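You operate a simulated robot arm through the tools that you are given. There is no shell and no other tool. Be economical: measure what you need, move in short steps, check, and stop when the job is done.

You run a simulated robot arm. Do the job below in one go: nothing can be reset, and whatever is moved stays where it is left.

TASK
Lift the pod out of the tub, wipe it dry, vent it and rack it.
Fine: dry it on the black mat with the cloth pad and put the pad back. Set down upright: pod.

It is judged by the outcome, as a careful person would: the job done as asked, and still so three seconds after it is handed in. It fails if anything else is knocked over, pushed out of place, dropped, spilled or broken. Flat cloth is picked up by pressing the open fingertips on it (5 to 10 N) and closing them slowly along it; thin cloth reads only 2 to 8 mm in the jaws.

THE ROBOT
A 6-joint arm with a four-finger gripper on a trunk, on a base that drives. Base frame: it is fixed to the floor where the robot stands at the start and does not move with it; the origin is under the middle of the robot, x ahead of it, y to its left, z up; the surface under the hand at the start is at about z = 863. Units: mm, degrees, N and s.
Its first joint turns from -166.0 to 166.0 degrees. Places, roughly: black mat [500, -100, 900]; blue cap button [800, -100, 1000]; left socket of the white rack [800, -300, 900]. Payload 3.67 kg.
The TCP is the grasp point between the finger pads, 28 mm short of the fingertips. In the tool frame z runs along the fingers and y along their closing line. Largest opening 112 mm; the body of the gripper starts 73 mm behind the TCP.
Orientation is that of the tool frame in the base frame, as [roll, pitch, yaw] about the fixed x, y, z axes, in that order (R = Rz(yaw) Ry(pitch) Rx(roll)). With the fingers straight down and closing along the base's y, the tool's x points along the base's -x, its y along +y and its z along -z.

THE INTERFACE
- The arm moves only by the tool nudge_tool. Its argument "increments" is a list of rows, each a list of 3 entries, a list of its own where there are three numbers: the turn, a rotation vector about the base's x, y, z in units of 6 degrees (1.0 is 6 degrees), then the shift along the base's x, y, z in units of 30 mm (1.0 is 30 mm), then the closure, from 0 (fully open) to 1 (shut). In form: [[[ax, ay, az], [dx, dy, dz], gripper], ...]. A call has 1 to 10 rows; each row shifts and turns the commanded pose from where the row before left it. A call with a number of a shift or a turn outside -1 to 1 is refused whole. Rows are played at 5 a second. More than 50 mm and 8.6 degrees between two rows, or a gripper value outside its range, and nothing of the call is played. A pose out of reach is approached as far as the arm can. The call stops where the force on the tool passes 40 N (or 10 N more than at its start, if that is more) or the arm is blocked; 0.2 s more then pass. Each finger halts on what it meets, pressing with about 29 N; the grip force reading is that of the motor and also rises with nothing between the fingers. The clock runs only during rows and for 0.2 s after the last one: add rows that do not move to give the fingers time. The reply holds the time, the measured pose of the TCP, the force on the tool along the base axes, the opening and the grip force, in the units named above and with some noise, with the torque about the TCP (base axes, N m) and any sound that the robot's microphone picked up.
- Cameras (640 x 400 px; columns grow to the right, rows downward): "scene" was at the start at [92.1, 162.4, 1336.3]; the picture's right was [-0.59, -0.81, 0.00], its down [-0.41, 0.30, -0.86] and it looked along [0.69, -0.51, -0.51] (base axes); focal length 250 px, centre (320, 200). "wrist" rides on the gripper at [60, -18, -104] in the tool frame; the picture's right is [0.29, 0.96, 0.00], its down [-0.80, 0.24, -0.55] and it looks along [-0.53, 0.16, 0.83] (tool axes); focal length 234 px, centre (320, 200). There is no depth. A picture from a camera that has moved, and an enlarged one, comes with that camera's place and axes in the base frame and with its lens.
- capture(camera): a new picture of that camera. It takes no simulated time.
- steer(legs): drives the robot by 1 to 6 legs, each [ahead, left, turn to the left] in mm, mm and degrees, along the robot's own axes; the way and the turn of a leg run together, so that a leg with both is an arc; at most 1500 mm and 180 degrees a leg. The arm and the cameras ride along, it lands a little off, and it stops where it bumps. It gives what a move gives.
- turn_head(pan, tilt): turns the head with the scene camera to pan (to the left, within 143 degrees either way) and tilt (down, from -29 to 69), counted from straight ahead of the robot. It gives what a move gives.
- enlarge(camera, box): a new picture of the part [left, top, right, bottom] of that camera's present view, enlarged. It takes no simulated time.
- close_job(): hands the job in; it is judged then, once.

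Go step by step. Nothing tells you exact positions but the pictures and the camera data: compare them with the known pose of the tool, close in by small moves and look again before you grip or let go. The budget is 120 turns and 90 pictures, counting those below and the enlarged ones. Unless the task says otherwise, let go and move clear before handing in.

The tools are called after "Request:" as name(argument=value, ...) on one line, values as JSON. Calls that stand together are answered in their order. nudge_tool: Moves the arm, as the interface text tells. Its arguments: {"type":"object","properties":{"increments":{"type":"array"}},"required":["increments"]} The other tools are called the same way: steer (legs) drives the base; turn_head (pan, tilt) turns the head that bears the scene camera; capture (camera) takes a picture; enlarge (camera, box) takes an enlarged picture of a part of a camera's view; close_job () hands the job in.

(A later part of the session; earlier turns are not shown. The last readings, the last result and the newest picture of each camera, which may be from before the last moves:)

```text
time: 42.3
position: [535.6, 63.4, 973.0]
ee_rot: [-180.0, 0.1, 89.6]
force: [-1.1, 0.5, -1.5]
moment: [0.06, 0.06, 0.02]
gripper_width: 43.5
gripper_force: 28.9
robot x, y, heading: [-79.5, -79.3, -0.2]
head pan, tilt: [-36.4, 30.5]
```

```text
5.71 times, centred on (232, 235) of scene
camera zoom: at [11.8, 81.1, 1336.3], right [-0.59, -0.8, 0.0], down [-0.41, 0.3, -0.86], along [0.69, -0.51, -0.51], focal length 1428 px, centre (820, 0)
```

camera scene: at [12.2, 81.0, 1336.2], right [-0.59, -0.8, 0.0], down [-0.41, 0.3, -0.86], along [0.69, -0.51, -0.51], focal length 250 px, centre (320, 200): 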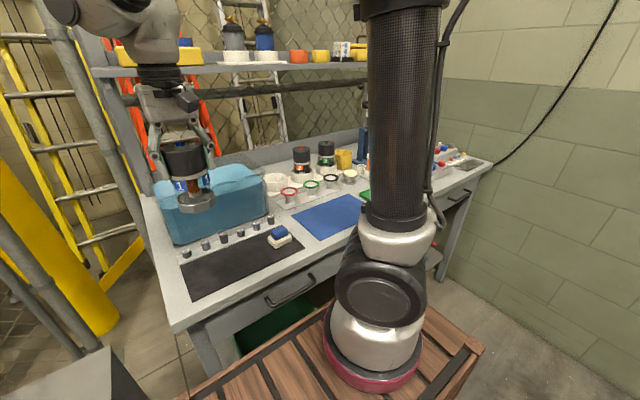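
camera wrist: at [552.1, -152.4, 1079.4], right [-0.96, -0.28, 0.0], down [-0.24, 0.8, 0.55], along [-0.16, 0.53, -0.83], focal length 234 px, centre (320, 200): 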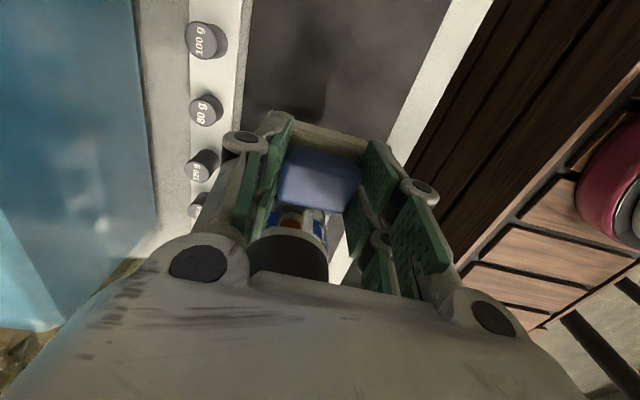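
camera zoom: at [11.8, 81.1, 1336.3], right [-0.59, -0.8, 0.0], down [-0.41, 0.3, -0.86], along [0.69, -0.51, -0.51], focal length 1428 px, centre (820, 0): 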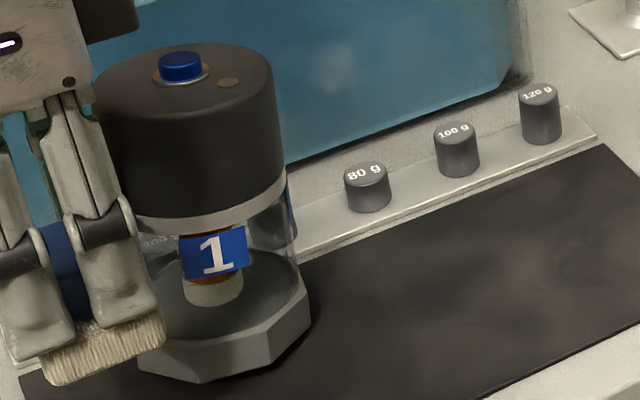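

The beads on the wiped side are gone. I'll carry on round the far side, keeping the pad above the small weights.

Request:
nudge_tool(increments=[[[0, 0, -1], [0.209, -0.011, -0.5], 0.7], [[0, 0, -1], [0.207, -0.033, 0.5], 0.7], [[0, 0, -1], [0.202, -0.054, -0.5], 0.7], [[0, 0, -1], [0.195, -0.075, 0.5], 0.7], [[0, 0, -1], [0.187, -0.095, -0.5], 0.7], [[0, 0, -1], [0.176, -0.114, 0.5], 0.7], [[0, 0, -1], [0.163, -0.132, -0.5], 0.7], [[0, 0, -1], [0.148, -0.148, 0.5], 0.7], [[0, 0, 0], [0, 0, 0], 0.7]])

Request:
enlarge(camera="scene", box=[170, 180, 290, 280])

```text
time: 44.3
position: [582.9, 41.3, 971.6]
ee_rot: [-179.3, -0.1, 42.0]
force: [-1.0, 1.5, -0.2]
moment: [0.1, 0.05, -0.01]
gripper_width: 43.3
gripper_force: 29.5
out of reach, approached as far as the arm can: row 8
robot x, y, heading: [-80.0, -83.0, 0.0]
head pan, tilt: [-36.4, 30.5]
```

```text
4.00 times, centred on (230, 230) of scene
camera zoom: at [11.8, 81.1, 1336.3], right [-0.59, -0.8, 0.0], down [-0.41, 0.3, -0.86], along [0.69, -0.51, -0.51], focal length 1000 px, centre (680, 80)
```

zoom: 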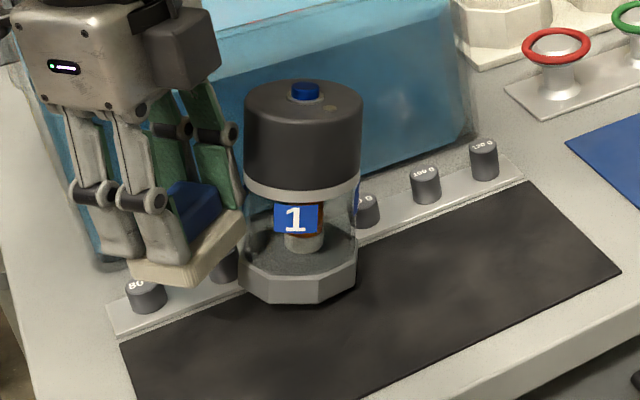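

The pod was dragged towards the weights, so I need to look closely before anything else.

Request:
enlarge(camera="scene", box=[200, 195, 270, 260])

Request:
capture(camera="wrist")

```text
6.15 times, centred on (235, 228) of scene
camera zoom: at [11.8, 81.1, 1336.3], right [-0.59, -0.8, 0.0], down [-0.41, 0.3, -0.86], along [0.69, -0.51, -0.51], focal length 1538 px, centre (843, 31)
```

zoom: 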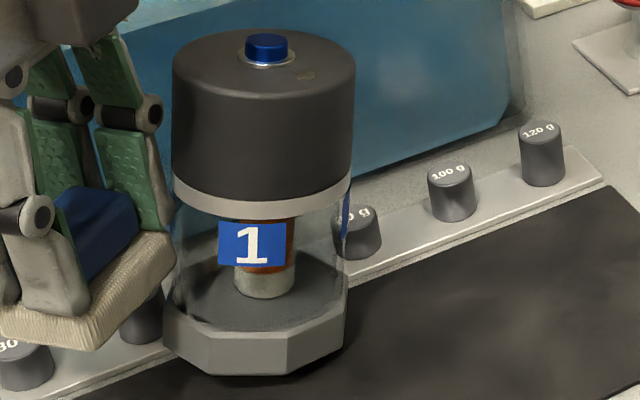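

```text
50 pictures are left
camera wrist: at [617.4, 94.0, 1078.6], right [0.85, -0.52, -0.01], down [-0.43, -0.72, 0.55], along [-0.29, -0.47, -0.83], focal length 234 px, centre (320, 200)
```

wrist: 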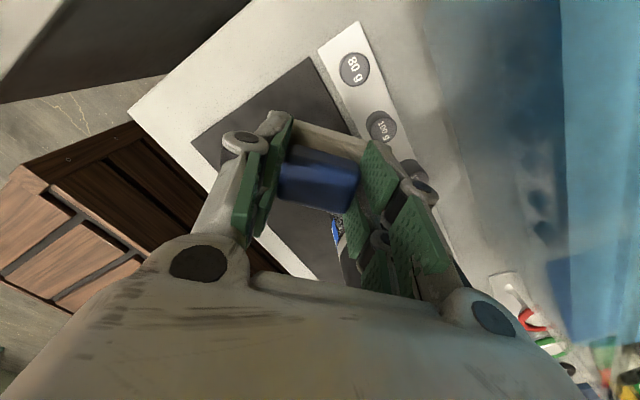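

Request:
nudge_tool(increments=[[[0, 0, 0], [0, 0.3, 0.3], 0.7], [[0, 0, 0], [-0.3, 0.3, 0.9], 0.7], [[0, 0, 0], [-0.3, 0.3, 0.9], 0.7], [[0, 0, 1], [0, 0, 0.9], 0.7], [[0, 0, 1], [0, 0, 0.9], 0.7], [[0, 0, 1], [0, 0, 0.9], 0.7], [[0, 0, 1], [0, 0, 0], 0.7], [[0, 0, 1], [0, 0, 0], 0.7]])

Request:
capture(camera="wrist")

Request:
enlarge(camera="scene", box=[180, 180, 290, 280])

```text
time: 46.1
position: [585.6, 40.0, 1117.0]
ee_rot: [-179.9, 0.0, 71.6]
force: [0.4, 0.1, -0.6]
moment: [-0.04, -0.01, 0.02]
gripper_width: 43.2
gripper_force: 29.1
out of reach, approached as far as the arm can: row 1, 2, 3
robot x, y, heading: [-78.4, -81.1, 0.0]
head pan, tilt: [-36.4, 30.5]
```

```text
49 pictures are left
camera wrist: at [587.1, 103.9, 1221.5], right [1.0, -0.03, 0.0], down [-0.02, -0.83, 0.55], along [-0.01, -0.55, -0.83], focal length 234 px, centre (320, 200)
```

wrist: 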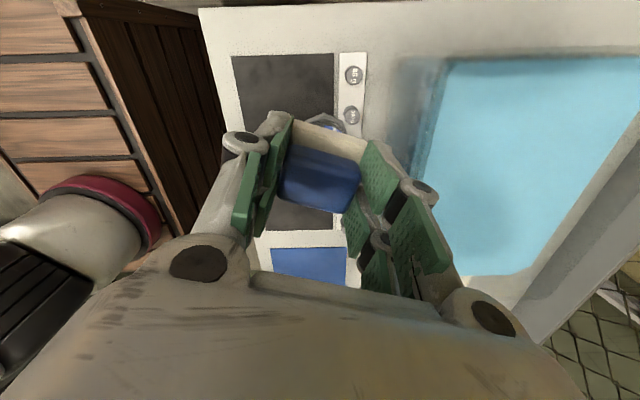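

```text
4.00 times, centred on (235, 230) of scene
camera zoom: at [11.9, 81.0, 1336.3], right [-0.59, -0.8, 0.0], down [-0.41, 0.3, -0.86], along [0.69, -0.51, -0.51], focal length 1000 px, centre (660, 80)
```

zoom: 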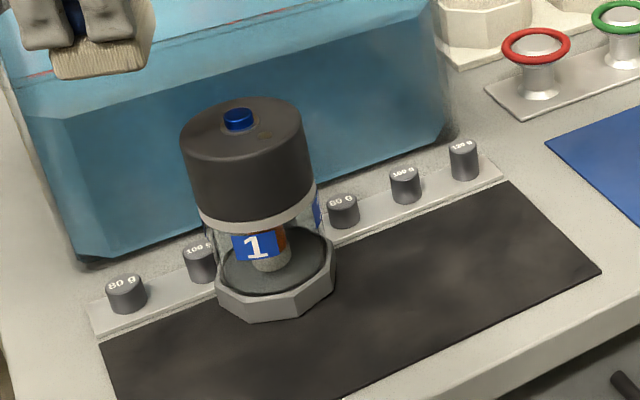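

The pod had been leaning against the hand and is now upright again at about (584, -18), close to the weights. I'll take the pad back to its home, looking at the hidden weight on the way.

Request:
nudge_tool(increments=[[[0, 0, 1], [-0.2, -0.6, 0.3], 0.7], [[0, 0, 1], [-0.2, -0.7, 0.3], 0.7], [[0, 0, 1], [-0.2, -0.7, 0.3], 0.7], [[0, 0, 1], [-0.2, -0.7, 0], 0.7], [[0, 0, 1], [-0.2, -0.7, 0], 0.7], [[0, 0, 1], [-0.2, -0.7, 0], 0.7], [[0, 0, 1], [-0.2, -0.7, 0], 0.7], [[0, 0, 1], [-0.2, -0.7, 0], 0.7], [[0, 0, 1], [-0.2, -0.7, 0], 0.7], [[0, 0, 1], [0, -0.4, 0], 0.7]])

Request:
nudge_tool(increments=[[[0, 0, 1], [0, 0, 0], 0.7], [[0, 0, 1], [0, 0, 0], 0.7], [[0, 0, 1], [0, 0, 0], 0.7], [[0, 0, 1], [0, 0, 0], 0.7], [[0, 0, 1], [0, 0, 0], 0.7], [[0, 0, 1], [0, 0, 0], 0.7], [[0, 0, 1], [0, 0, 0], 0.7], [[0, 0, 0.9], [0, 0, 0], 0.7], [[0, 0, 0], [0, 0, 0], 0.7]])

Request:
capture(camera="wrist")

```text
time: 48.3
position: [528.4, -156.9, 1143.7]
ee_rot: [179.9, 0.0, 131.7]
force: [-0.8, 0.2, -1.0]
moment: [-0.01, 0.0, 0.01]
gripper_width: 43.3
gripper_force: 29.1
robot x, y, heading: [-77.4, -82.0, -0.0]
head pan, tilt: [-36.4, 30.5]
```

```text
time: 50.3
position: [529.9, -156.8, 1143.2]
ee_rot: [-180.0, 0.0, 179.1]
force: [-0.4, -0.7, -0.2]
moment: [0.03, 0.05, 0.02]
gripper_width: 43.4
gripper_force: 28.9
robot x, y, heading: [-80.1, -81.5, 0.1]
head pan, tilt: [-36.4, 30.5]
```

```text
47 pictures are left
camera wrist: at [469.9, -173.0, 1248.9], right [-0.27, 0.96, 0.0], down [0.8, 0.23, 0.55], along [0.53, 0.15, -0.83], focal length 234 px, centre (320, 200)
```

wrist: 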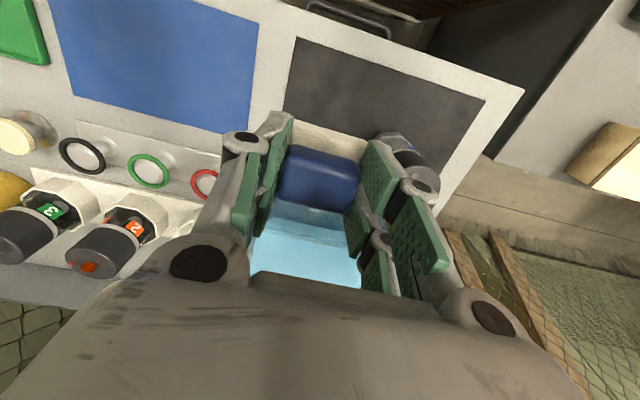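

Request:
nudge_tool(increments=[[[0, 0, 0], [0.9, -0.4, 0], 0.7], [[0, 0, 0], [0.9, -0.4, 0], 0.7], [[0, 0, 0], [0.9, -0.4, 0], 0.7], [[0, 0, 0], [0.9, -0.4, 0], 0.7], [[0, 0, 0], [0.7, -0.3, 0], 0.7], [[0, 0, 0], [0, 0, 0], 0.7]])

Request:
enlarge(camera="wrist", box=[340, 20, 640, 200])

```text
time: 51.7
position: [659.3, -213.2, 1143.3]
ee_rot: [-180.0, 0.0, 179.1]
force: [-0.1, 1.0, -0.4]
moment: [0.01, -0.02, -0.03]
gripper_width: 43.3
gripper_force: 29.1
robot x, y, heading: [-79.3, -80.9, -0.1]
head pan, tilt: [-36.4, 30.5]
```

```text
2.13 times, centred on (490, 110) of wrist
camera zoom: at [599.3, -229.9, 1249.8], right [-0.27, 0.96, 0.0], down [0.8, 0.23, 0.55], along [0.53, 0.15, -0.83], focal length 500 px, centre (-43, 392)
```

zoom: 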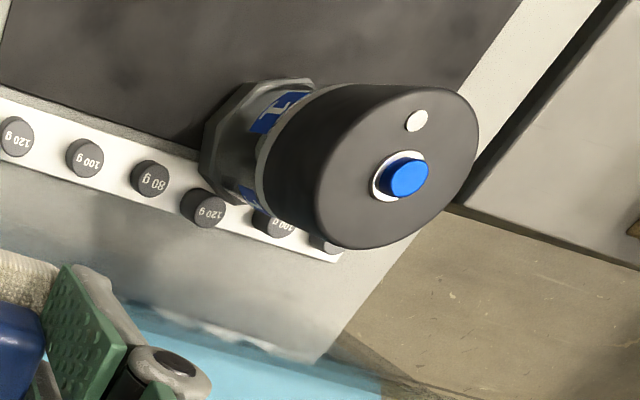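

The 120 g weight at y≈-33 has been nudged about 8 mm back by the pod's base; it is still standing. First I'll put the pad home, then move the pod away and set the weight back in line.

Request:
nudge_tool(increments=[[[0, 0, 0.13], [-0.86, 0.36, 0], 0.7], [[0, 0, 0], [-0.85, 0.36, 0], 0.7], [[0, 0, 0], [-0.85, 0.36, 0], 0.7], [[0, 0, 0], [-0.85, 0.36, -0.7], 0.7], [[0, 0, 0], [-0.85, 0.36, -0.9], 0.7], [[0, 0, 0], [0, 0, -1], 0.7], [[0, 0, 0], [0, 0, -1], 0.7], [[0, 0, 0], [0, 0, -1], 0.7], [[0, 0, 0], [0, 0, -1], 0.7], [[0, 0, 0], [0, 0, -1], 0.7]])

Request:
nudge_tool(increments=[[[0, 0, 0], [0, 0, -0.5], 0.7], [[0, 0, 0], [0, 0, -0.1], 0.7], [[0, 0, 0], [0, 0, 0], 0.7]])

Request:
enlarge(camera="scene", box=[180, 170, 320, 280])

```text
time: 53.9
position: [530.5, -160.7, 945.2]
ee_rot: [179.9, 0.0, 179.7]
force: [-0.3, -0.4, -0.7]
moment: [0.0, -0.03, 0.01]
gripper_width: 43.3
gripper_force: 28.8
robot x, y, heading: [-78.1, -78.6, -0.2]
head pan, tilt: [-36.4, 30.5]
```

```text
time: 54.7
position: [531.4, -160.3, 926.3]
ee_rot: [-180.0, -0.1, 179.8]
force: [0.3, -0.5, -0.5]
moment: [-0.02, 0.0, 0.0]
gripper_width: 43.1
gripper_force: 29.1
robot x, y, heading: [-78.4, -80.0, -0.1]
head pan, tilt: [-36.4, 30.5]
```

```text
3.64 times, centred on (250, 225) of scene
camera zoom: at [11.9, 81.0, 1336.3], right [-0.59, -0.8, 0.0], down [-0.41, 0.3, -0.86], along [0.69, -0.51, -0.51], focal length 909 px, centre (574, 109)
```

zoom: 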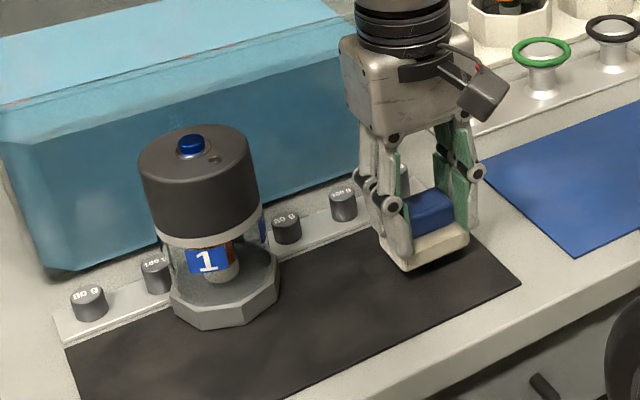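

Request:
nudge_tool(increments=[[[0, 0, 0], [0, 0.03, -0.3], 0.7], [[0, 0, 0], [0, 0, -0.12], 0.7], [[0, 0, 0], [0, 0, 0], 0.7]])

```text
time: 55.5
position: [531.8, -159.5, 912.8]
ee_rot: [-179.9, 0.0, 179.8]
force: [-0.2, 0.2, -0.2]
moment: [0.02, -0.01, -0.05]
gripper_width: 43.3
gripper_force: 28.9
robot x, y, heading: [-78.2, -84.6, -0.2]
head pan, tilt: [-36.4, 30.5]
```

Request:
nudge_tool(increments=[[[0, 0, 0], [0, 0, -0.03], 0.6], [[0, 0, 0], [0, 0, 0], 0.45], [[0, 0, 0], [0, 0, 0], 0.25], [[0, 0, 0], [0, 0, 0], 0.15], [[0, 0, 0], [0, 0, 0.6], 0.15], [[0, 0, 0], [0, 0, 1], 0.15], [[0, 0, 0], [0, 0, 1], 0.15], [[0, 0, 0], [0, 0, 1], 0.15], [[0, 0, 0], [0, 0, 1], 0.1], [[0, 0, 0], [0, 0, 1], 0.1]])

Request:
nudge_tool(increments=[[[0, 0, 0], [0.4, 0.9, 0.4], 0.1], [[0, 0, 0], [0.4, 0.9, 0.4], 0.1], [[0, 0, 0], [0.4, 0.9, 0], 0.1], [[0, 0, 0], [0.3, 0.9, 0], 0.1], [[0, 0, 0], [0.2, 0.9, 0], 0.1], [[0, 0, 0], [0, 0.2, 0], 0.1], [[0, 0, 0], [0, 0, 0], 0.1]])

Request:
capture(camera="wrist")

```text
time: 57.7
position: [533.7, -157.8, 1082.9]
ee_rot: [-180.0, 0.0, 179.8]
force: [0.4, -0.2, -0.1]
moment: [-0.02, 0.0, 0.02]
gripper_width: 100.9
gripper_force: 0.0
robot x, y, heading: [-79.3, -82.9, 0.0]
head pan, tilt: [-36.4, 30.5]
```

```text
time: 59.3
position: [580.3, -18.1, 1103.8]
ee_rot: [-180.0, 0.0, 179.7]
force: [-0.3, 0.0, 0.6]
moment: [-0.02, -0.05, 0.01]
gripper_width: 100.8
gripper_force: 0.0
robot x, y, heading: [-77.9, -80.2, -0.0]
head pan, tilt: [-36.4, 30.5]
```

```text
44 pictures are left
camera wrist: at [521.6, -34.9, 1209.9], right [-0.28, 0.96, 0.0], down [0.8, 0.24, 0.55], along [0.53, 0.16, -0.83], focal length 234 px, centre (320, 200)
```

wrist: 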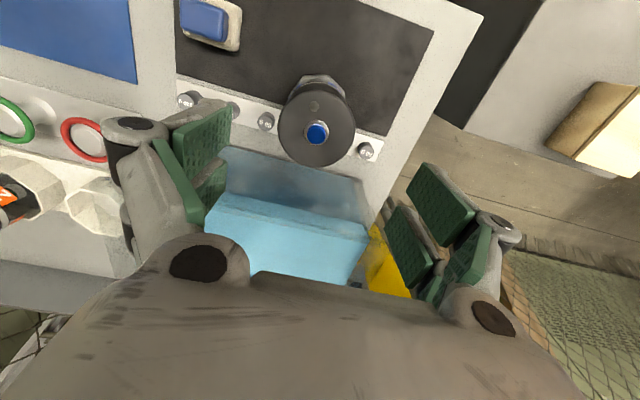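

Request:
nudge_tool(increments=[[[0, 0, 0], [0.14, 0, -1], 0.12], [[0, 0, 0], [0, 0, -1], 0.12], [[0, 0, 0], [0, 0, -1], 0.12], [[0, 0, 0], [0, 0, -1], 0.12], [[0, 0, 0], [0, 0, -0.5], 0.12], [[0, 0, 0], [0, 0, 0], 0.25], [[0, 0, 0], [0, 0, 0], 0.35], [[0, 0, 0], [0, 0, 0], 0.45], [[0, 0, 0], [0, 0, 0], 0.5], [[0, 0, 0], [0, 0, 0], 0.5]])

```text
time: 61.5
position: [586.6, -18.6, 970.2]
ee_rot: [179.9, 0.0, 179.8]
force: [1.2, -2.4, 3.3]
moment: [-0.13, -0.09, -0.01]
gripper_width: 71.0
gripper_force: 28.7
robot x, y, heading: [-81.8, -82.2, -0.1]
head pan, tilt: [-36.4, 30.5]
```

Request:
nudge_tool(increments=[[[0, 0, 0], [0, 0, 0.4], 0.5], [[0, 0, 0], [-0.3, 0, 0.6], 0.5], [[0, 0, 1], [-0.6, 0.1, 0.4], 0.5], [[0, 0, 1], [-0.6, 0.1, 0], 0.5], [[0, 0, 1], [-0.6, 0.1, 0], 0.5], [[0, 0, 1], [0, 0, 0], 0.5], [[0, 0, 1], [0, 0, 0], 0.5], [[0, 0, 1], [0, 0, 0], 0.5], [[0, 0, 1], [0, 0, 0], 0.5], [[0, 0, 1], [0, 0, 0], 0.5]])

Request:
nudge_tool(increments=[[[0, 0, 1], [0, 0, 0], 0.5], [[0, 0, 1], [0, 0, 0], 0.5], [[0, 0, 1], [0, 0, 0], 0.5], [[0, 0, 1], [0, 0, 0], 0.5], [[0, 0, 1], [0, 0, 0], 0.5], [[0, 0, 1], [0, 0, 0], 0.5], [[0, 0, 1], [0, 0, 0], 0.5], [[0, 0, 0], [0, 0, 0], 0.5]])

Request:
enlarge(camera="scene", box=[170, 180, 290, 270])

```text
time: 63.7
position: [523.4, -9.0, 1012.3]
ee_rot: [-180.0, -0.1, -132.1]
force: [0.9, 0.2, -2.9]
moment: [0.03, 0.0, 0.01]
gripper_width: 70.6
gripper_force: 29.1
robot x, y, heading: [-80.1, -82.5, 0.1]
head pan, tilt: [-36.4, 30.5]
```

```text
time: 65.5
position: [523.6, -9.5, 1013.1]
ee_rot: [180.0, 0.0, -90.1]
force: [0.3, 0.3, -3.8]
moment: [0.01, -0.02, 0.0]
gripper_width: 70.8
gripper_force: 28.7
robot x, y, heading: [-84.3, -80.5, 0.1]
head pan, tilt: [-36.4, 30.5]
```

```text
4.44 times, centred on (230, 225) of scene
camera zoom: at [11.9, 81.0, 1336.3], right [-0.59, -0.8, 0.0], down [-0.41, 0.3, -0.86], along [0.69, -0.51, -0.51], focal length 1111 px, centre (720, 89)
```

zoom: 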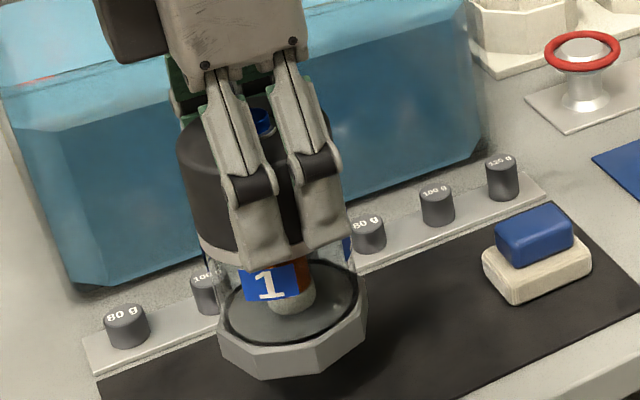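

The side now facing me shows no beads. I'll turn it further to inspect the rest.

Request:
nudge_tool(increments=[[[0, 0, 1], [0, 0, 0], 0.5], [[0, 0, 1], [0, 0, 0], 0.5], [[0, 0, 1], [0, 0, 0], 0.5], [[0, 0, 1], [0, 0, 0], 0.5], [[0, 0, 1], [0, 0, 0], 0.5], [[0, 0, 1], [0, 0, 0], 0.5], [[0, 0, 1], [0, 0, 0], 0.5], [[0, 0, 1], [0, 0, 0], 0.5], [[0, 0, 1], [0, 0, 0], 0.5], [[0, 0, 1], [0, 0, 0], 0.5]])

Request:
enlarge(camera="scene", box=[190, 200, 260, 280])

```text
time: 67.7
position: [521.8, -8.0, 1014.3]
ee_rot: [-179.9, 0.1, -30.0]
force: [-0.4, -0.8, -3.8]
moment: [0.01, 0.03, -0.03]
gripper_width: 70.5
gripper_force: 28.8
robot x, y, heading: [-78.7, -84.5, -0.0]
head pan, tilt: [-36.4, 30.5]
```

```text
5.00 times, centred on (225, 240) of scene
camera zoom: at [12.0, 81.0, 1336.3], right [-0.59, -0.8, 0.0], down [-0.41, 0.3, -0.86], along [0.69, -0.51, -0.51], focal length 1250 px, centre (795, 0)
```

zoom: 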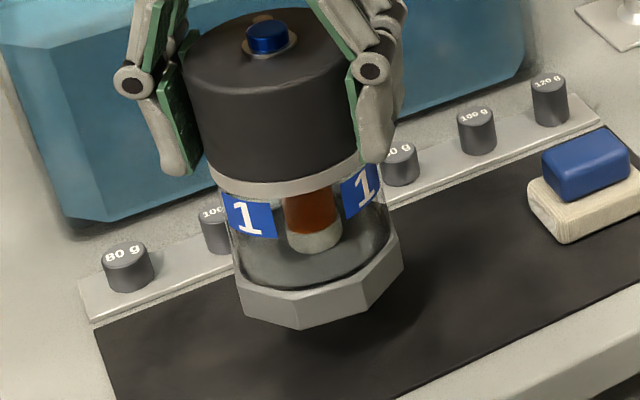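

Request:
nudge_tool(increments=[[[0, 0, 1], [0, 0, 0], 0.5], [[0, 0, 1], [0, 0, 0], 0.5], [[0, 0, 1], [0, 0, 0], 0.5], [[0, 0, 1], [0, 0, 0], 0.5], [[0, 0, 1], [0, 0, 0], 0.5], [[0, 0, 1], [0, 0, 0], 0.5], [[0, 0, 1], [0, 0, 0], 0.5], [[0, 0, 1], [0, 0, 0], 0.5], [[0, 0, 1], [0, 0, 0], 0.5], [[0, 0, 1], [0, 0, 0], 0.5]])

Request:
enlarge(camera="scene", box=[190, 200, 260, 280])

```text
time: 69.9
position: [517.6, -1.1, 1012.1]
ee_rot: [179.3, -0.1, 29.5]
force: [0.5, -1.2, -3.4]
moment: [-0.01, 0.0, 0.0]
gripper_width: 70.6
gripper_force: 29.2
out of reach, approached as far as the arm can: row 10
robot x, y, heading: [-75.6, -80.4, 0.1]
head pan, tilt: [-36.4, 30.5]
```

```text
5.00 times, centred on (225, 240) of scene
camera zoom: at [12.1, 80.9, 1336.3], right [-0.59, -0.8, 0.0], down [-0.41, 0.3, -0.86], along [0.69, -0.51, -0.51], focal length 1250 px, centre (795, 0)
```

zoom: 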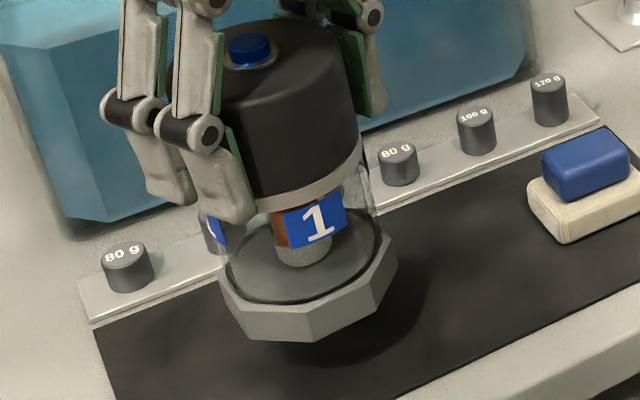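

No beads remain on any side, so the pod is dry. I'll turn back 45° to a clean arm posture, which keeps the octagon square to the axes, and set the pod down on the mat.

Request:
nudge_tool(increments=[[[0, 0, -1], [0, 0, 0], 0.5], [[0, 0, -1], [0, 0, 0], 0.5], [[0, 0, -1], [0, 0, 0], 0.5], [[0, 0, -1], [0, 0, 0], 0.5], [[0, 0, -1], [0, 0, 0], 0.5], [[0, 0, -1], [0, 0, 0], 0.5], [[0, 0, -1], [0, 0, 0], 0.5], [[0, 0, -0.5], [0, 0, 0], 0.5], [[0, 0, 0], [0, 0, 0], 0.5]])

Request:
nudge_tool(increments=[[[0, 0, 0], [0, 0, -0.5], 0.5], [[0, 0, 0], [0, 0, -0.5], 0.5], [[0, 0, 0], [0, 0, -0.3], 0.5], [[0, 0, 0], [0, 0, 0], 0.5]])

```text
time: 71.9
position: [517.0, 0.2, 1012.5]
ee_rot: [179.9, 0.0, -15.1]
force: [0.1, 0.6, -3.4]
moment: [-0.01, 0.0, 0.01]
gripper_width: 70.6
gripper_force: 28.6
robot x, y, heading: [-80.6, -83.3, -0.3]
head pan, tilt: [-36.4, 30.5]
```

```text
time: 72.9
position: [518.2, 1.5, 972.6]
ee_rot: [180.0, 0.0, -15.2]
force: [0.3, -0.3, -3.2]
moment: [0.0, -0.02, 0.0]
gripper_width: 70.6
gripper_force: 28.6
robot x, y, heading: [-78.4, -81.8, -0.2]
head pan, tilt: [-36.4, 30.5]
```

Request:
nudge_tool(increments=[[[0, 0, 0], [0, 0, -0.06], 0.5], [[0, 0, 0], [0, 0, 0], 0.5]])

Request:
nudge_tool(increments=[[[0, 0, 0], [0, 0, -0.05], 0.5], [[0, 0, 0], [0, 0, 0], 0.5]])

```text
time: 73.5
position: [516.6, 1.1, 972.0]
ee_rot: [-179.9, 0.1, -15.3]
force: [-0.2, 0.8, -4.2]
moment: [0.02, 0.02, 0.0]
gripper_width: 70.5
gripper_force: 29.2
robot x, y, heading: [-78.8, -80.4, 0.0]
head pan, tilt: [-36.4, 30.5]
```

```text
time: 74.1
position: [516.0, 0.5, 971.5]
ee_rot: [180.0, 0.0, -15.1]
force: [-0.9, 1.8, 6.6]
moment: [-0.17, 0.01, 0.01]
gripper_width: 70.4
gripper_force: 28.9
robot x, y, heading: [-79.0, -84.9, -0.0]
head pan, tilt: [-36.4, 30.5]
```

Request:
nudge_tool(increments=[[[0, 0, 0], [0, 0, 0.03], 0.4], [[0, 0, 0], [0, 0, 0], 0.25], [[0, 0, 0], [0, 0, 0], 0.1], [[0, 0, 0], [0, 0, 0.5], 0.1], [[0, 0, 0], [0, 0, 1], 0.1], [[0, 0, 0], [0, 0, 1], 0.1], [[0, 0, 0], [0, 0, 1], 0.1], [[0, 0, 0], [0, 0, 1], 0.3], [[0, 0, 0], [0, 0, 0], 0.5], [[0, 0, 0], [0, 0, 0], 0.5]])

Request:
capture(camera="wrist")

Request:
enlarge(camera="scene", box=[170, 180, 310, 290])

```text
time: 76.3
position: [518.0, -1.5, 1108.0]
ee_rot: [-180.0, 0.0, -15.2]
force: [0.9, 0.0, -0.7]
moment: [0.04, 0.02, 0.01]
gripper_width: 56.3
gripper_force: 0.1
robot x, y, heading: [-77.9, -83.1, -0.1]
head pan, tilt: [-36.4, 30.5]
```

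```text
40 pictures are left
camera wrist: at [580.2, 2.0, 1212.9], right [0.03, -1.0, 0.0], down [-0.83, -0.02, 0.55], along [-0.55, -0.01, -0.83], focal length 234 px, centre (320, 200)
```

wrist: 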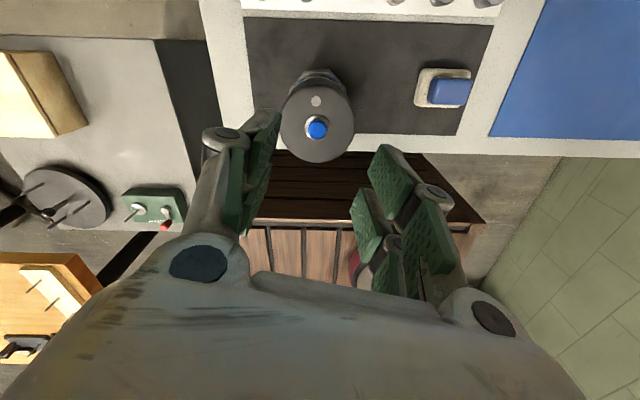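

```text
3.64 times, centred on (240, 235) of scene
camera zoom: at [11.8, 81.0, 1336.3], right [-0.59, -0.8, 0.0], down [-0.41, 0.3, -0.86], along [0.69, -0.51, -0.51], focal length 909 px, centre (611, 73)
```

zoom: 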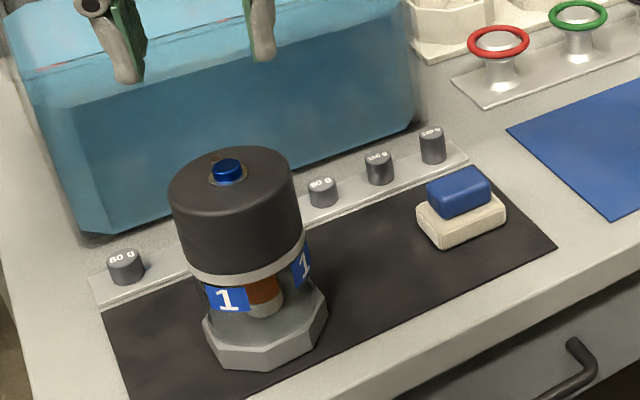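

Button at about (518, 3). I'll close the fingers and press it gently from above.

Request:
nudge_tool(increments=[[[0, 0, 0], [0, 0.13, 0], 0.8], [[0, 0, 0], [0, 0, -0.5], 1], [[0, 0, 0], [0, 0, -0.8], 1], [[0, 0, 0], [0, 0, -0.8], 1], [[0, 0, 0], [0, 0, 0], 1], [[0, 0, 0], [0, 0, 0], 1]])

Request:
enlarge(camera="scene", box=[190, 190, 260, 250])

```text
time: 77.7
position: [515.9, 4.7, 1043.9]
ee_rot: [179.9, 0.0, -15.2]
force: [0.1, 0.4, 0.3]
moment: [-0.01, 0.0, 0.01]
gripper_width: 0.1
gripper_force: 29.1
robot x, y, heading: [-81.9, -80.9, -0.0]
head pan, tilt: [-36.4, 30.5]
```

```text
6.67 times, centred on (225, 220) of scene
camera zoom: at [11.8, 81.0, 1336.3], right [-0.59, -0.8, 0.0], down [-0.41, 0.3, -0.86], along [0.69, -0.51, -0.51], focal length 1666 px, centre (953, 67)
```

zoom: 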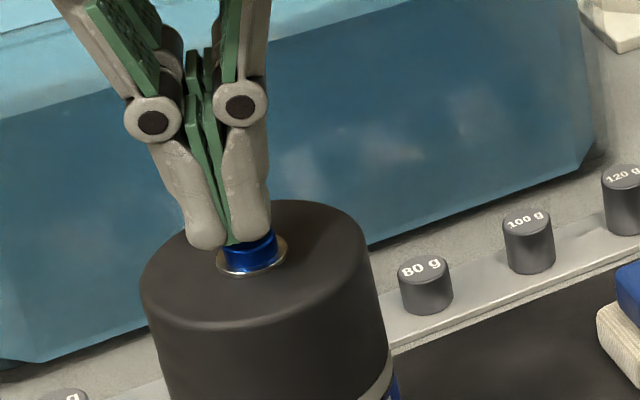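

Request:
nudge_tool(increments=[[[0, 0, 0], [0, 0, 0.35], 1], [[0, 0, 0], [0.03, -0.16, 0], 1], [[0, 0, 0], [0, 0, 0], 1]])

Request:
enlarge(camera="scene", box=[190, 190, 260, 250])

Request:
capture(camera="wrist")

```text
time: 78.5
position: [517.6, -2.4, 1053.1]
ee_rot: [-179.9, 0.1, -15.2]
force: [-0.2, -0.6, -0.7]
moment: [-0.01, 0.01, 0.02]
gripper_width: 0.0
gripper_force: 29.2
robot x, y, heading: [-79.0, -82.4, -0.1]
head pan, tilt: [-36.4, 30.5]
```

```text
6.67 times, centred on (225, 220) of scene
camera zoom: at [11.8, 81.0, 1336.3], right [-0.59, -0.8, 0.0], down [-0.41, 0.3, -0.86], along [0.69, -0.51, -0.51], focal length 1666 px, centre (953, 67)
```

zoom: 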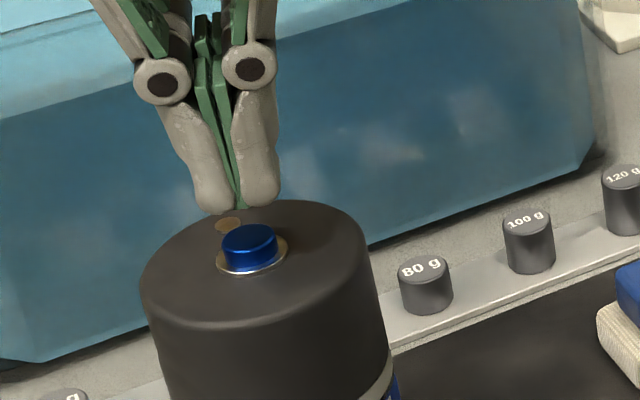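

```text
36 pictures are left
camera wrist: at [580.4, 0.8, 1159.3], right [0.03, -1.0, 0.0], down [-0.83, -0.02, 0.55], along [-0.55, -0.01, -0.83], focal length 234 px, centre (320, 200)
```

wrist: 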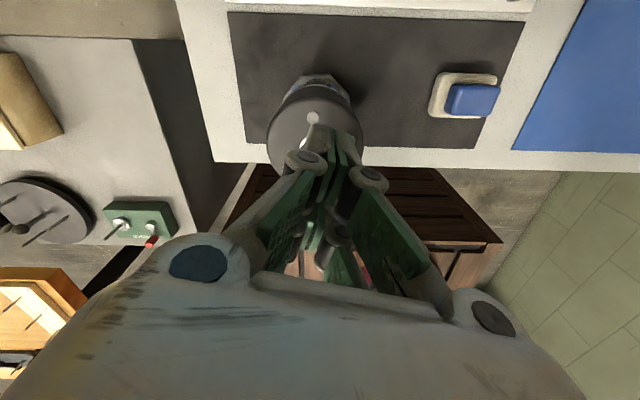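

The tip is about 9 mm above the button and centred. I'll press down in small steps.

Request:
nudge_tool(increments=[[[0, 0, 0], [0, 0, -0.2], 1], [[0, 0, 0], [0, 0, -0.1], 1], [[0, 0, 0], [0, 0, 0], 1]])

Request:
nudge_tool(increments=[[[0, 0, 0], [0, 0, -0.07], 1], [[0, 0, 0], [0, 0, 0], 1]])

Request:
enlarge(camera="scene", box=[190, 190, 260, 250])

```text
time: 79.3
position: [517.5, -2.5, 1044.9]
ee_rot: [-179.9, 0.0, -15.2]
force: [-0.3, -0.8, -0.3]
moment: [0.0, 0.0, -0.01]
gripper_width: 0.0
gripper_force: 29.2
robot x, y, heading: [-78.6, -81.3, -0.2]
head pan, tilt: [-36.4, 30.5]
```

```text
time: 79.9
position: [518.9, -2.2, 1042.9]
ee_rot: [180.0, 0.0, -15.2]
force: [0.5, -0.7, -0.1]
moment: [-0.01, 0.01, 0.01]
gripper_width: 0.1
gripper_force: 29.2
robot x, y, heading: [-80.9, -80.4, -0.1]
head pan, tilt: [-36.4, 30.5]
```

```text
6.67 times, centred on (225, 220) of scene
camera zoom: at [11.8, 81.0, 1336.3], right [-0.59, -0.8, 0.0], down [-0.41, 0.3, -0.86], along [0.69, -0.51, -0.51], focal length 1666 px, centre (953, 67)
```

zoom: 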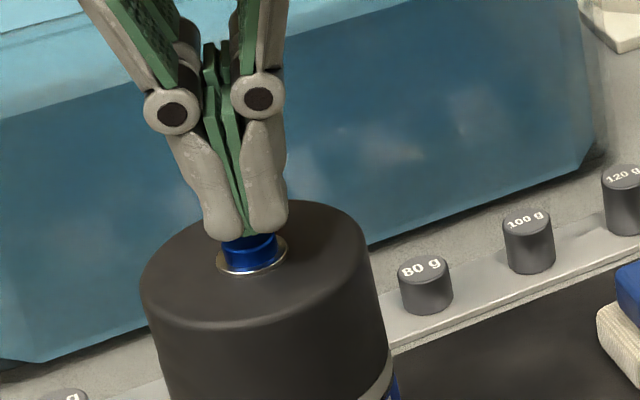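

Nicely over the button; I'll continue down in small steps, watching the force and listening.

Request:
nudge_tool(increments=[[[0, 0, 0], [0, 0, -0.1], 1], [[0, 0, 0], [0, 0, 0], 1]])

Request:
nudge_tool(increments=[[[0, 0, 0], [0, 0, -0.08], 1], [[0, 0, 0], [0, 0, 0], 1]])

Request:
nudge_tool(increments=[[[0, 0, 0], [0, 0, -0.06], 1], [[0, 0, 0], [0, 0, 0], 1]])

```text
time: 80.5
position: [517.4, -2.2, 1039.8]
ee_rot: [180.0, 0.1, -15.1]
force: [-0.6, 0.6, -0.2]
moment: [0.04, -0.02, 0.02]
gripper_width: 0.0
gripper_force: 29.3
robot x, y, heading: [-80.5, -80.9, -0.2]
head pan, tilt: [-36.4, 30.5]
```

```text
time: 81.1
position: [517.2, -0.7, 1037.4]
ee_rot: [179.9, 0.1, -15.1]
force: [-0.7, -0.7, -0.8]
moment: [-0.03, 0.01, -0.02]
gripper_width: 0.0
gripper_force: 28.7
robot x, y, heading: [-79.7, -82.0, -0.0]
head pan, tilt: [-36.4, 30.5]
```

```text
time: 81.7
position: [516.8, -1.6, 1034.8]
ee_rot: [180.0, 0.0, -15.2]
force: [0.0, -0.2, -0.8]
moment: [0.0, -0.02, -0.03]
gripper_width: 0.0
gripper_force: 28.7
robot x, y, heading: [-79.0, -81.6, -0.1]
head pan, tilt: [-36.4, 30.5]
```

Request:
nudge_tool(increments=[[[0, 0, 0], [0, 0, -0.08], 1], [[0, 0, 0], [0, 0, 0], 1]])

Request:
nudge_tool(increments=[[[0, 0, 0], [0, 0, -0.06], 1], [[0, 0, 0], [0, 0, 0], 1]])

Request:
enlarge(camera="scene", box=[190, 190, 260, 250])

```text
time: 82.3
position: [517.8, -1.0, 1033.2]
ee_rot: [-180.0, 0.1, -15.1]
force: [0.4, -0.2, 0.1]
moment: [0.01, -0.01, 0.0]
gripper_width: 0.0
gripper_force: 28.9
robot x, y, heading: [-83.3, -78.6, 0.0]
head pan, tilt: [-36.4, 30.5]
```

```text
time: 82.9
position: [517.8, -1.3, 1030.5]
ee_rot: [-180.0, 0.0, -15.2]
force: [-0.5, 0.0, -0.9]
moment: [0.01, 0.0, -0.02]
gripper_width: 0.1
gripper_force: 28.7
robot x, y, heading: [-82.3, -81.1, 0.0]
head pan, tilt: [-36.4, 30.5]
```

```text
6.67 times, centred on (225, 220) of scene
camera zoom: at [11.8, 81.0, 1336.3], right [-0.59, -0.8, 0.0], down [-0.41, 0.3, -0.86], along [0.69, -0.51, -0.51], focal length 1666 px, centre (953, 67)
```

zoom: 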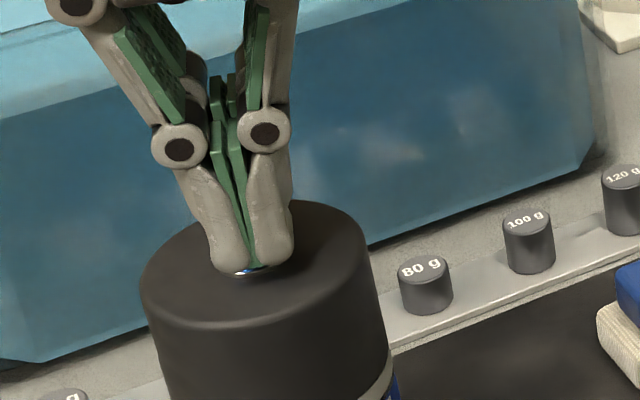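

Request:
enlarge(camera="wrist", box=[240, 60, 400, 200])

```text
2.86 times, centred on (320, 130) of wrist
camera zoom: at [580.5, 1.2, 1136.2], right [0.03, -1.0, 0.0], down [-0.83, -0.02, 0.55], along [-0.55, -0.01, -0.83], focal length 669 px, centre (320, 400)
```

zoom: 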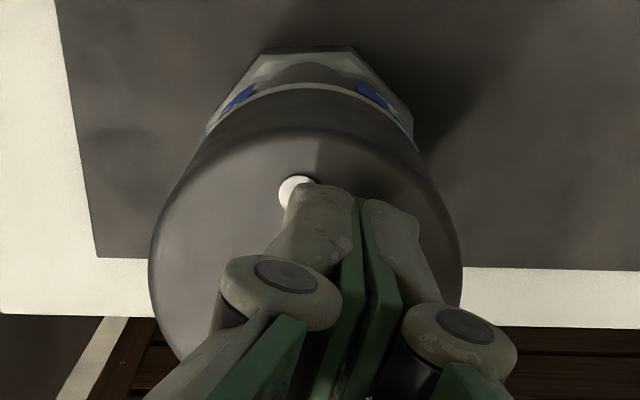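

Request:
nudge_tool(increments=[[[0, 0, 0], [0, 0, -0.07], 1], [[0, 0, 0], [0, 0, 0], 1]])

Request:
nudge_tool(increments=[[[0, 0, 0], [0, 0, -0.07], 1], [[0, 0, 0], [0, 0, 0], 1]])

```text
time: 83.5
position: [517.7, -1.5, 1028.7]
ee_rot: [179.9, 0.1, -15.1]
force: [-0.2, -1.0, -0.3]
moment: [0.02, 0.0, 0.03]
gripper_width: 0.4
gripper_force: 28.9
robot x, y, heading: [-82.5, -84.2, -0.2]
head pan, tilt: [-36.4, 30.5]
```

```text
time: 84.1
position: [518.8, -1.5, 1027.4]
ee_rot: [179.9, -0.1, -15.2]
force: [0.3, -0.5, 0.8]
moment: [-0.01, 0.01, 0.02]
gripper_width: 5.8
gripper_force: 28.7
robot x, y, heading: [-78.8, -82.2, -0.2]
head pan, tilt: [-36.4, 30.5]
```

Request:
enlarge(camera="scene", box=[190, 190, 260, 250])

Request:
enlarge(camera="wrist", box=[240, 60, 400, 200])

```text
6.67 times, centred on (225, 220) of scene
camera zoom: at [11.8, 81.0, 1336.3], right [-0.59, -0.8, 0.0], down [-0.41, 0.3, -0.86], along [0.69, -0.51, -0.51], focal length 1666 px, centre (953, 67)
```

zoom: 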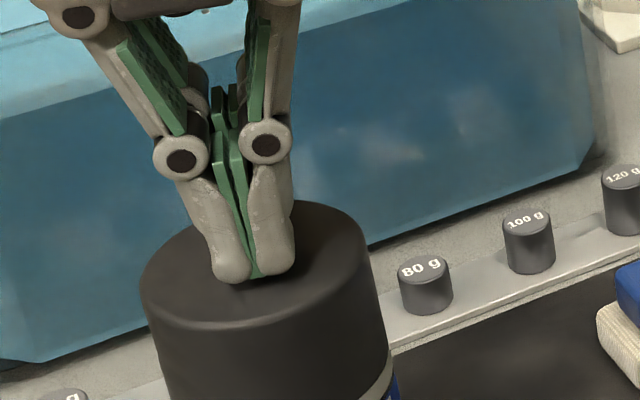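

```text
2.86 times, centred on (320, 130) of wrist
camera zoom: at [580.7, 1.5, 1132.0], right [0.03, -1.0, 0.0], down [-0.83, -0.02, 0.55], along [-0.55, -0.01, -0.83], focal length 669 px, centre (320, 400)
```

zoom: 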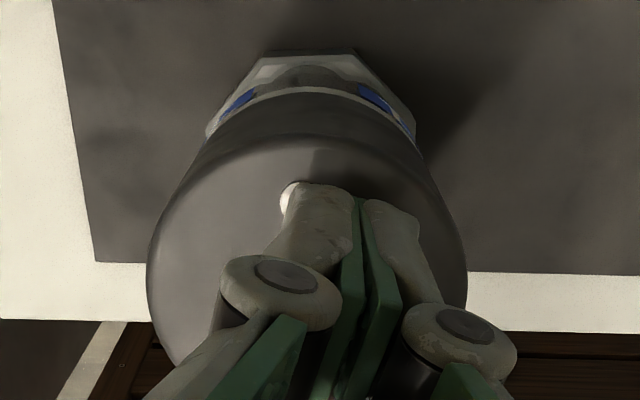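

Request:
nudge_tool(increments=[[[0, 0, 0], [0, 0, -0.07], 1], [[0, 0, 0], [0, 0, 0], 1], [[0, 0, 0], [0, 0, 0], 1]])

```text
time: 84.9
position: [517.7, -1.1, 1025.5]
ee_rot: [-180.0, 0.0, -15.2]
force: [0.5, -0.2, 2.4]
moment: [0.05, 0.0, -0.01]
gripper_width: 6.0
gripper_force: 28.7
robot x, y, heading: [-77.3, -82.0, -0.0]
head pan, tilt: [-36.4, 30.5]
```

Request:
nudge_tool(increments=[[[0, 0, 0], [0, 0, -0.07], 1], [[0, 0, 0], [0, 0, 0], 1]])

Request:
nudge_tool(increments=[[[0, 0, 0], [0, 0, -0.05], 1], [[0, 0, 0], [0, 0, 0], 1]])

```text
time: 85.5
position: [517.5, -0.3, 1023.5]
ee_rot: [-179.9, 0.0, -15.2]
force: [1.4, 1.9, 6.5]
moment: [0.05, 0.01, -0.02]
gripper_width: 6.0
gripper_force: 29.0
robot x, y, heading: [-81.9, -81.7, -0.2]
head pan, tilt: [-36.4, 30.5]
```

```text
time: 86.1
position: [518.2, -1.2, 1020.9]
ee_rot: [-180.0, 0.0, -15.2]
force: [3.8, -0.6, 13.0]
moment: [0.02, -0.05, 0.01]
gripper_width: 6.0
gripper_force: 29.4
robot x, y, heading: [-82.5, -81.1, 0.0]
head pan, tilt: [-36.4, 30.5]
```

A spring force is building up, so this is the button. I'll press a bit further and hold.

Request:
nudge_tool(increments=[[[0, 0, 0], [0, 0, -0.05], 1], [[0, 0, 0], [0, 0, 0], 1], [[0, 0, 0], [0, 0, 0], 1]])

```text
time: 86.9
position: [517.3, -1.4, 1020.3]
ee_rot: [180.0, -0.1, -15.1]
force: [3.2, -2.1, 22.8]
moment: [0.04, -0.03, 0.02]
gripper_width: 6.0
gripper_force: 28.8
robot x, y, heading: [-80.7, -81.0, -0.1]
head pan, tilt: [-36.4, 30.5]
```

Request:
nudge_tool(increments=[[[0, 0, 0], [0, 0, -0.02], 1], [[0, 0, 0], [0, 0, 0], 1], [[0, 0, 0], [0, 0, 0], 1], [[0, 0, 0], [0, 0, 0], 1], [[0, 0, 0], [0, 0, 0], 1], [[0, 0, 0], [0, 0, 0], 1], [[0, 0, 0], [0, 0, 0], 1], [[0, 0, 0], [0, 0, 0], 1]])

Request:
enlarge(camera="wrist", box=[240, 60, 400, 200])

```text
time: 88.2
position: [518.2, -0.1, 1021.5]
ee_rot: [-179.9, 0.0, -15.2]
force: [-4.1, -3.7, 17.3]
moment: [-0.03, 0.19, 0.01]
gripper_width: 5.8
gripper_force: 29.2
robot x, y, heading: [-79.0, -80.9, -0.1]
head pan, tilt: [-36.4, 30.5]
stopped in row 6: the force on the tool passed its limit at 41 N (the readings are from after the stop); the commanded pose is now the measured one
```

```text
2.86 times, centred on (320, 130) of wrist
camera zoom: at [580.1, 1.7, 1126.2], right [0.03, -1.0, 0.0], down [-0.83, -0.02, 0.55], along [-0.55, -0.01, -0.83], focal length 669 px, centre (320, 400)
```

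zoom: 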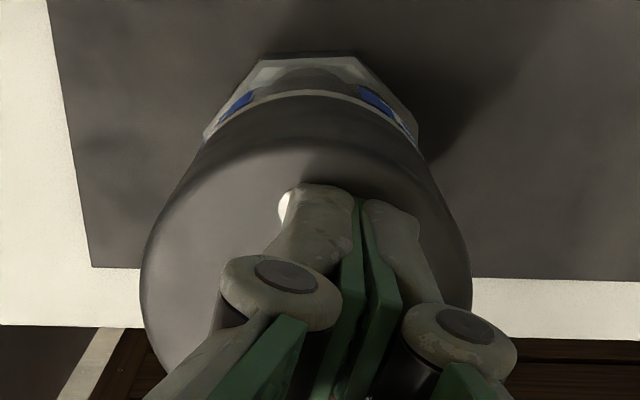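

Request:
nudge_tool(increments=[[[0, 0, 0], [0, 0, 0.3], 1], [[0, 0, 0], [0, 0, 1], 1], [[0, 0, 0], [0, 0, 1], 1], [[0, 0, 0], [0, 0, 0.6], 1], [[0, 0, 0], [0, 0, 0], 1]])

Request:
enlarge(camera="scene", box=[190, 190, 260, 250])

Request:
enlarge(camera="wrist", box=[240, 60, 400, 200])

```text
time: 89.4
position: [518.1, -1.5, 1105.6]
ee_rot: [180.0, 0.1, -15.2]
force: [0.5, 0.0, -0.7]
moment: [-0.01, 0.04, -0.01]
gripper_width: 0.0
gripper_force: 29.2
robot x, y, heading: [-80.7, -79.2, -0.1]
head pan, tilt: [-36.4, 30.5]
```

```text
6.67 times, centred on (225, 220) of scene
camera zoom: at [11.9, 81.0, 1336.3], right [-0.59, -0.8, 0.0], down [-0.41, 0.3, -0.86], along [0.69, -0.51, -0.51], focal length 1666 px, centre (953, 67)
```

zoom: 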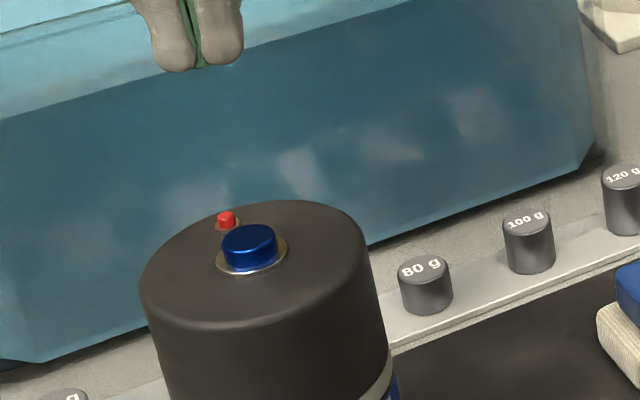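

```text
2.86 times, centred on (320, 130) of wrist
camera zoom: at [579.7, 1.4, 1211.9], right [0.03, -1.0, 0.0], down [-0.83, -0.02, 0.55], along [-0.55, -0.01, -0.83], focal length 669 px, centre (320, 400)
```

zoom: 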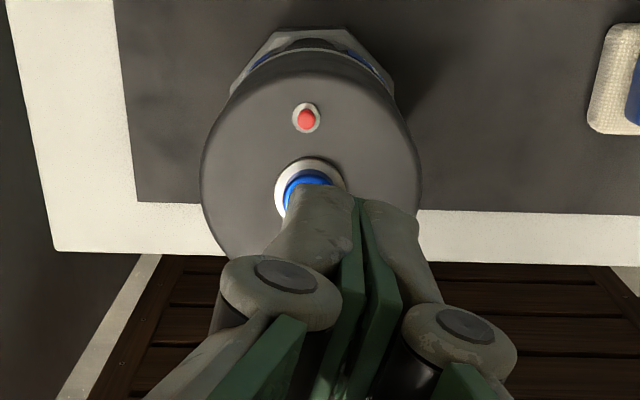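

The red pin has popped up as on the racked pods, so the pod is vented. Now I'll examine the left socket's position and orientation.

Request:
enlarge(camera="scene", box=[255, 150, 315, 200])

```text
8.00 times, centred on (285, 175) of scene
camera zoom: at [11.9, 81.0, 1336.3], right [-0.59, -0.8, 0.0], down [-0.41, 0.3, -0.86], along [0.69, -0.51, -0.51], focal length 2000 px, centre (600, 400)
```

zoom: 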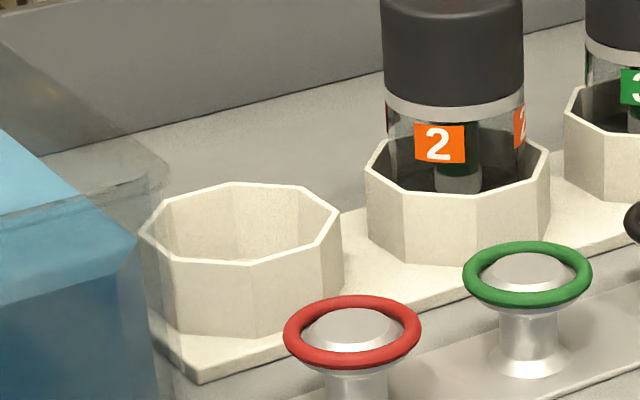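

The socket is axis-aligned with its centre near (828, -306) and rim near z 912. I'll re-grip the pod at the same yaw, since its octagon is square.

Request:
nudge_tool(increments=[[[0, 0, 0], [-0.03, 0.11, 0], 0.6], [[0, 0, 0], [0, 0, 0], 0.3], [[0, 0, 0], [0, 0, 0], 0.12], [[0, 0, 0], [0, 0, 0], 0.12], [[0, 0, 0], [0, 0, -1], 0.12], [[0, 0, 0], [0, 0, -1], 0.12], [[0, 0, 0], [0, 0, -1], 0.12], [[0, 0, 0], [0, 0, -1], 0.12], [[0, 0, 0], [0, 0, -0.5], 0.12], [[0, 0, 0], [0, 0, 0], 0.12]])

Request:
nudge_tool(increments=[[[0, 0, 0], [0, 0, 0], 0.22], [[0, 0, 0], [0, 0, 0], 0.3], [[0, 0, 0], [0, 0, 0], 0.36], [[0, 0, 0], [0, 0, 0], 0.42], [[0, 0, 0], [0, 0, 0], 0.5], [[0, 0, 0], [0, 0, 0], 0.5]])

```text
time: 91.6
position: [516.0, 2.5, 973.1]
ee_rot: [-179.9, -0.1, -15.2]
force: [-0.4, -0.1, 0.4]
moment: [0.02, 0.01, 0.02]
gripper_width: 98.1
gripper_force: 0.2
robot x, y, heading: [-79.1, -81.0, -0.0]
head pan, tilt: [-36.4, 30.5]
```

```text
time: 93.0
position: [515.4, 1.1, 973.1]
ee_rot: [-179.9, -0.1, -15.2]
force: [-0.1, -3.1, 3.6]
moment: [-0.12, 0.05, 0.03]
gripper_width: 70.6
gripper_force: 29.6
robot x, y, heading: [-80.5, -76.5, -0.2]
head pan, tilt: [-36.4, 30.5]
```

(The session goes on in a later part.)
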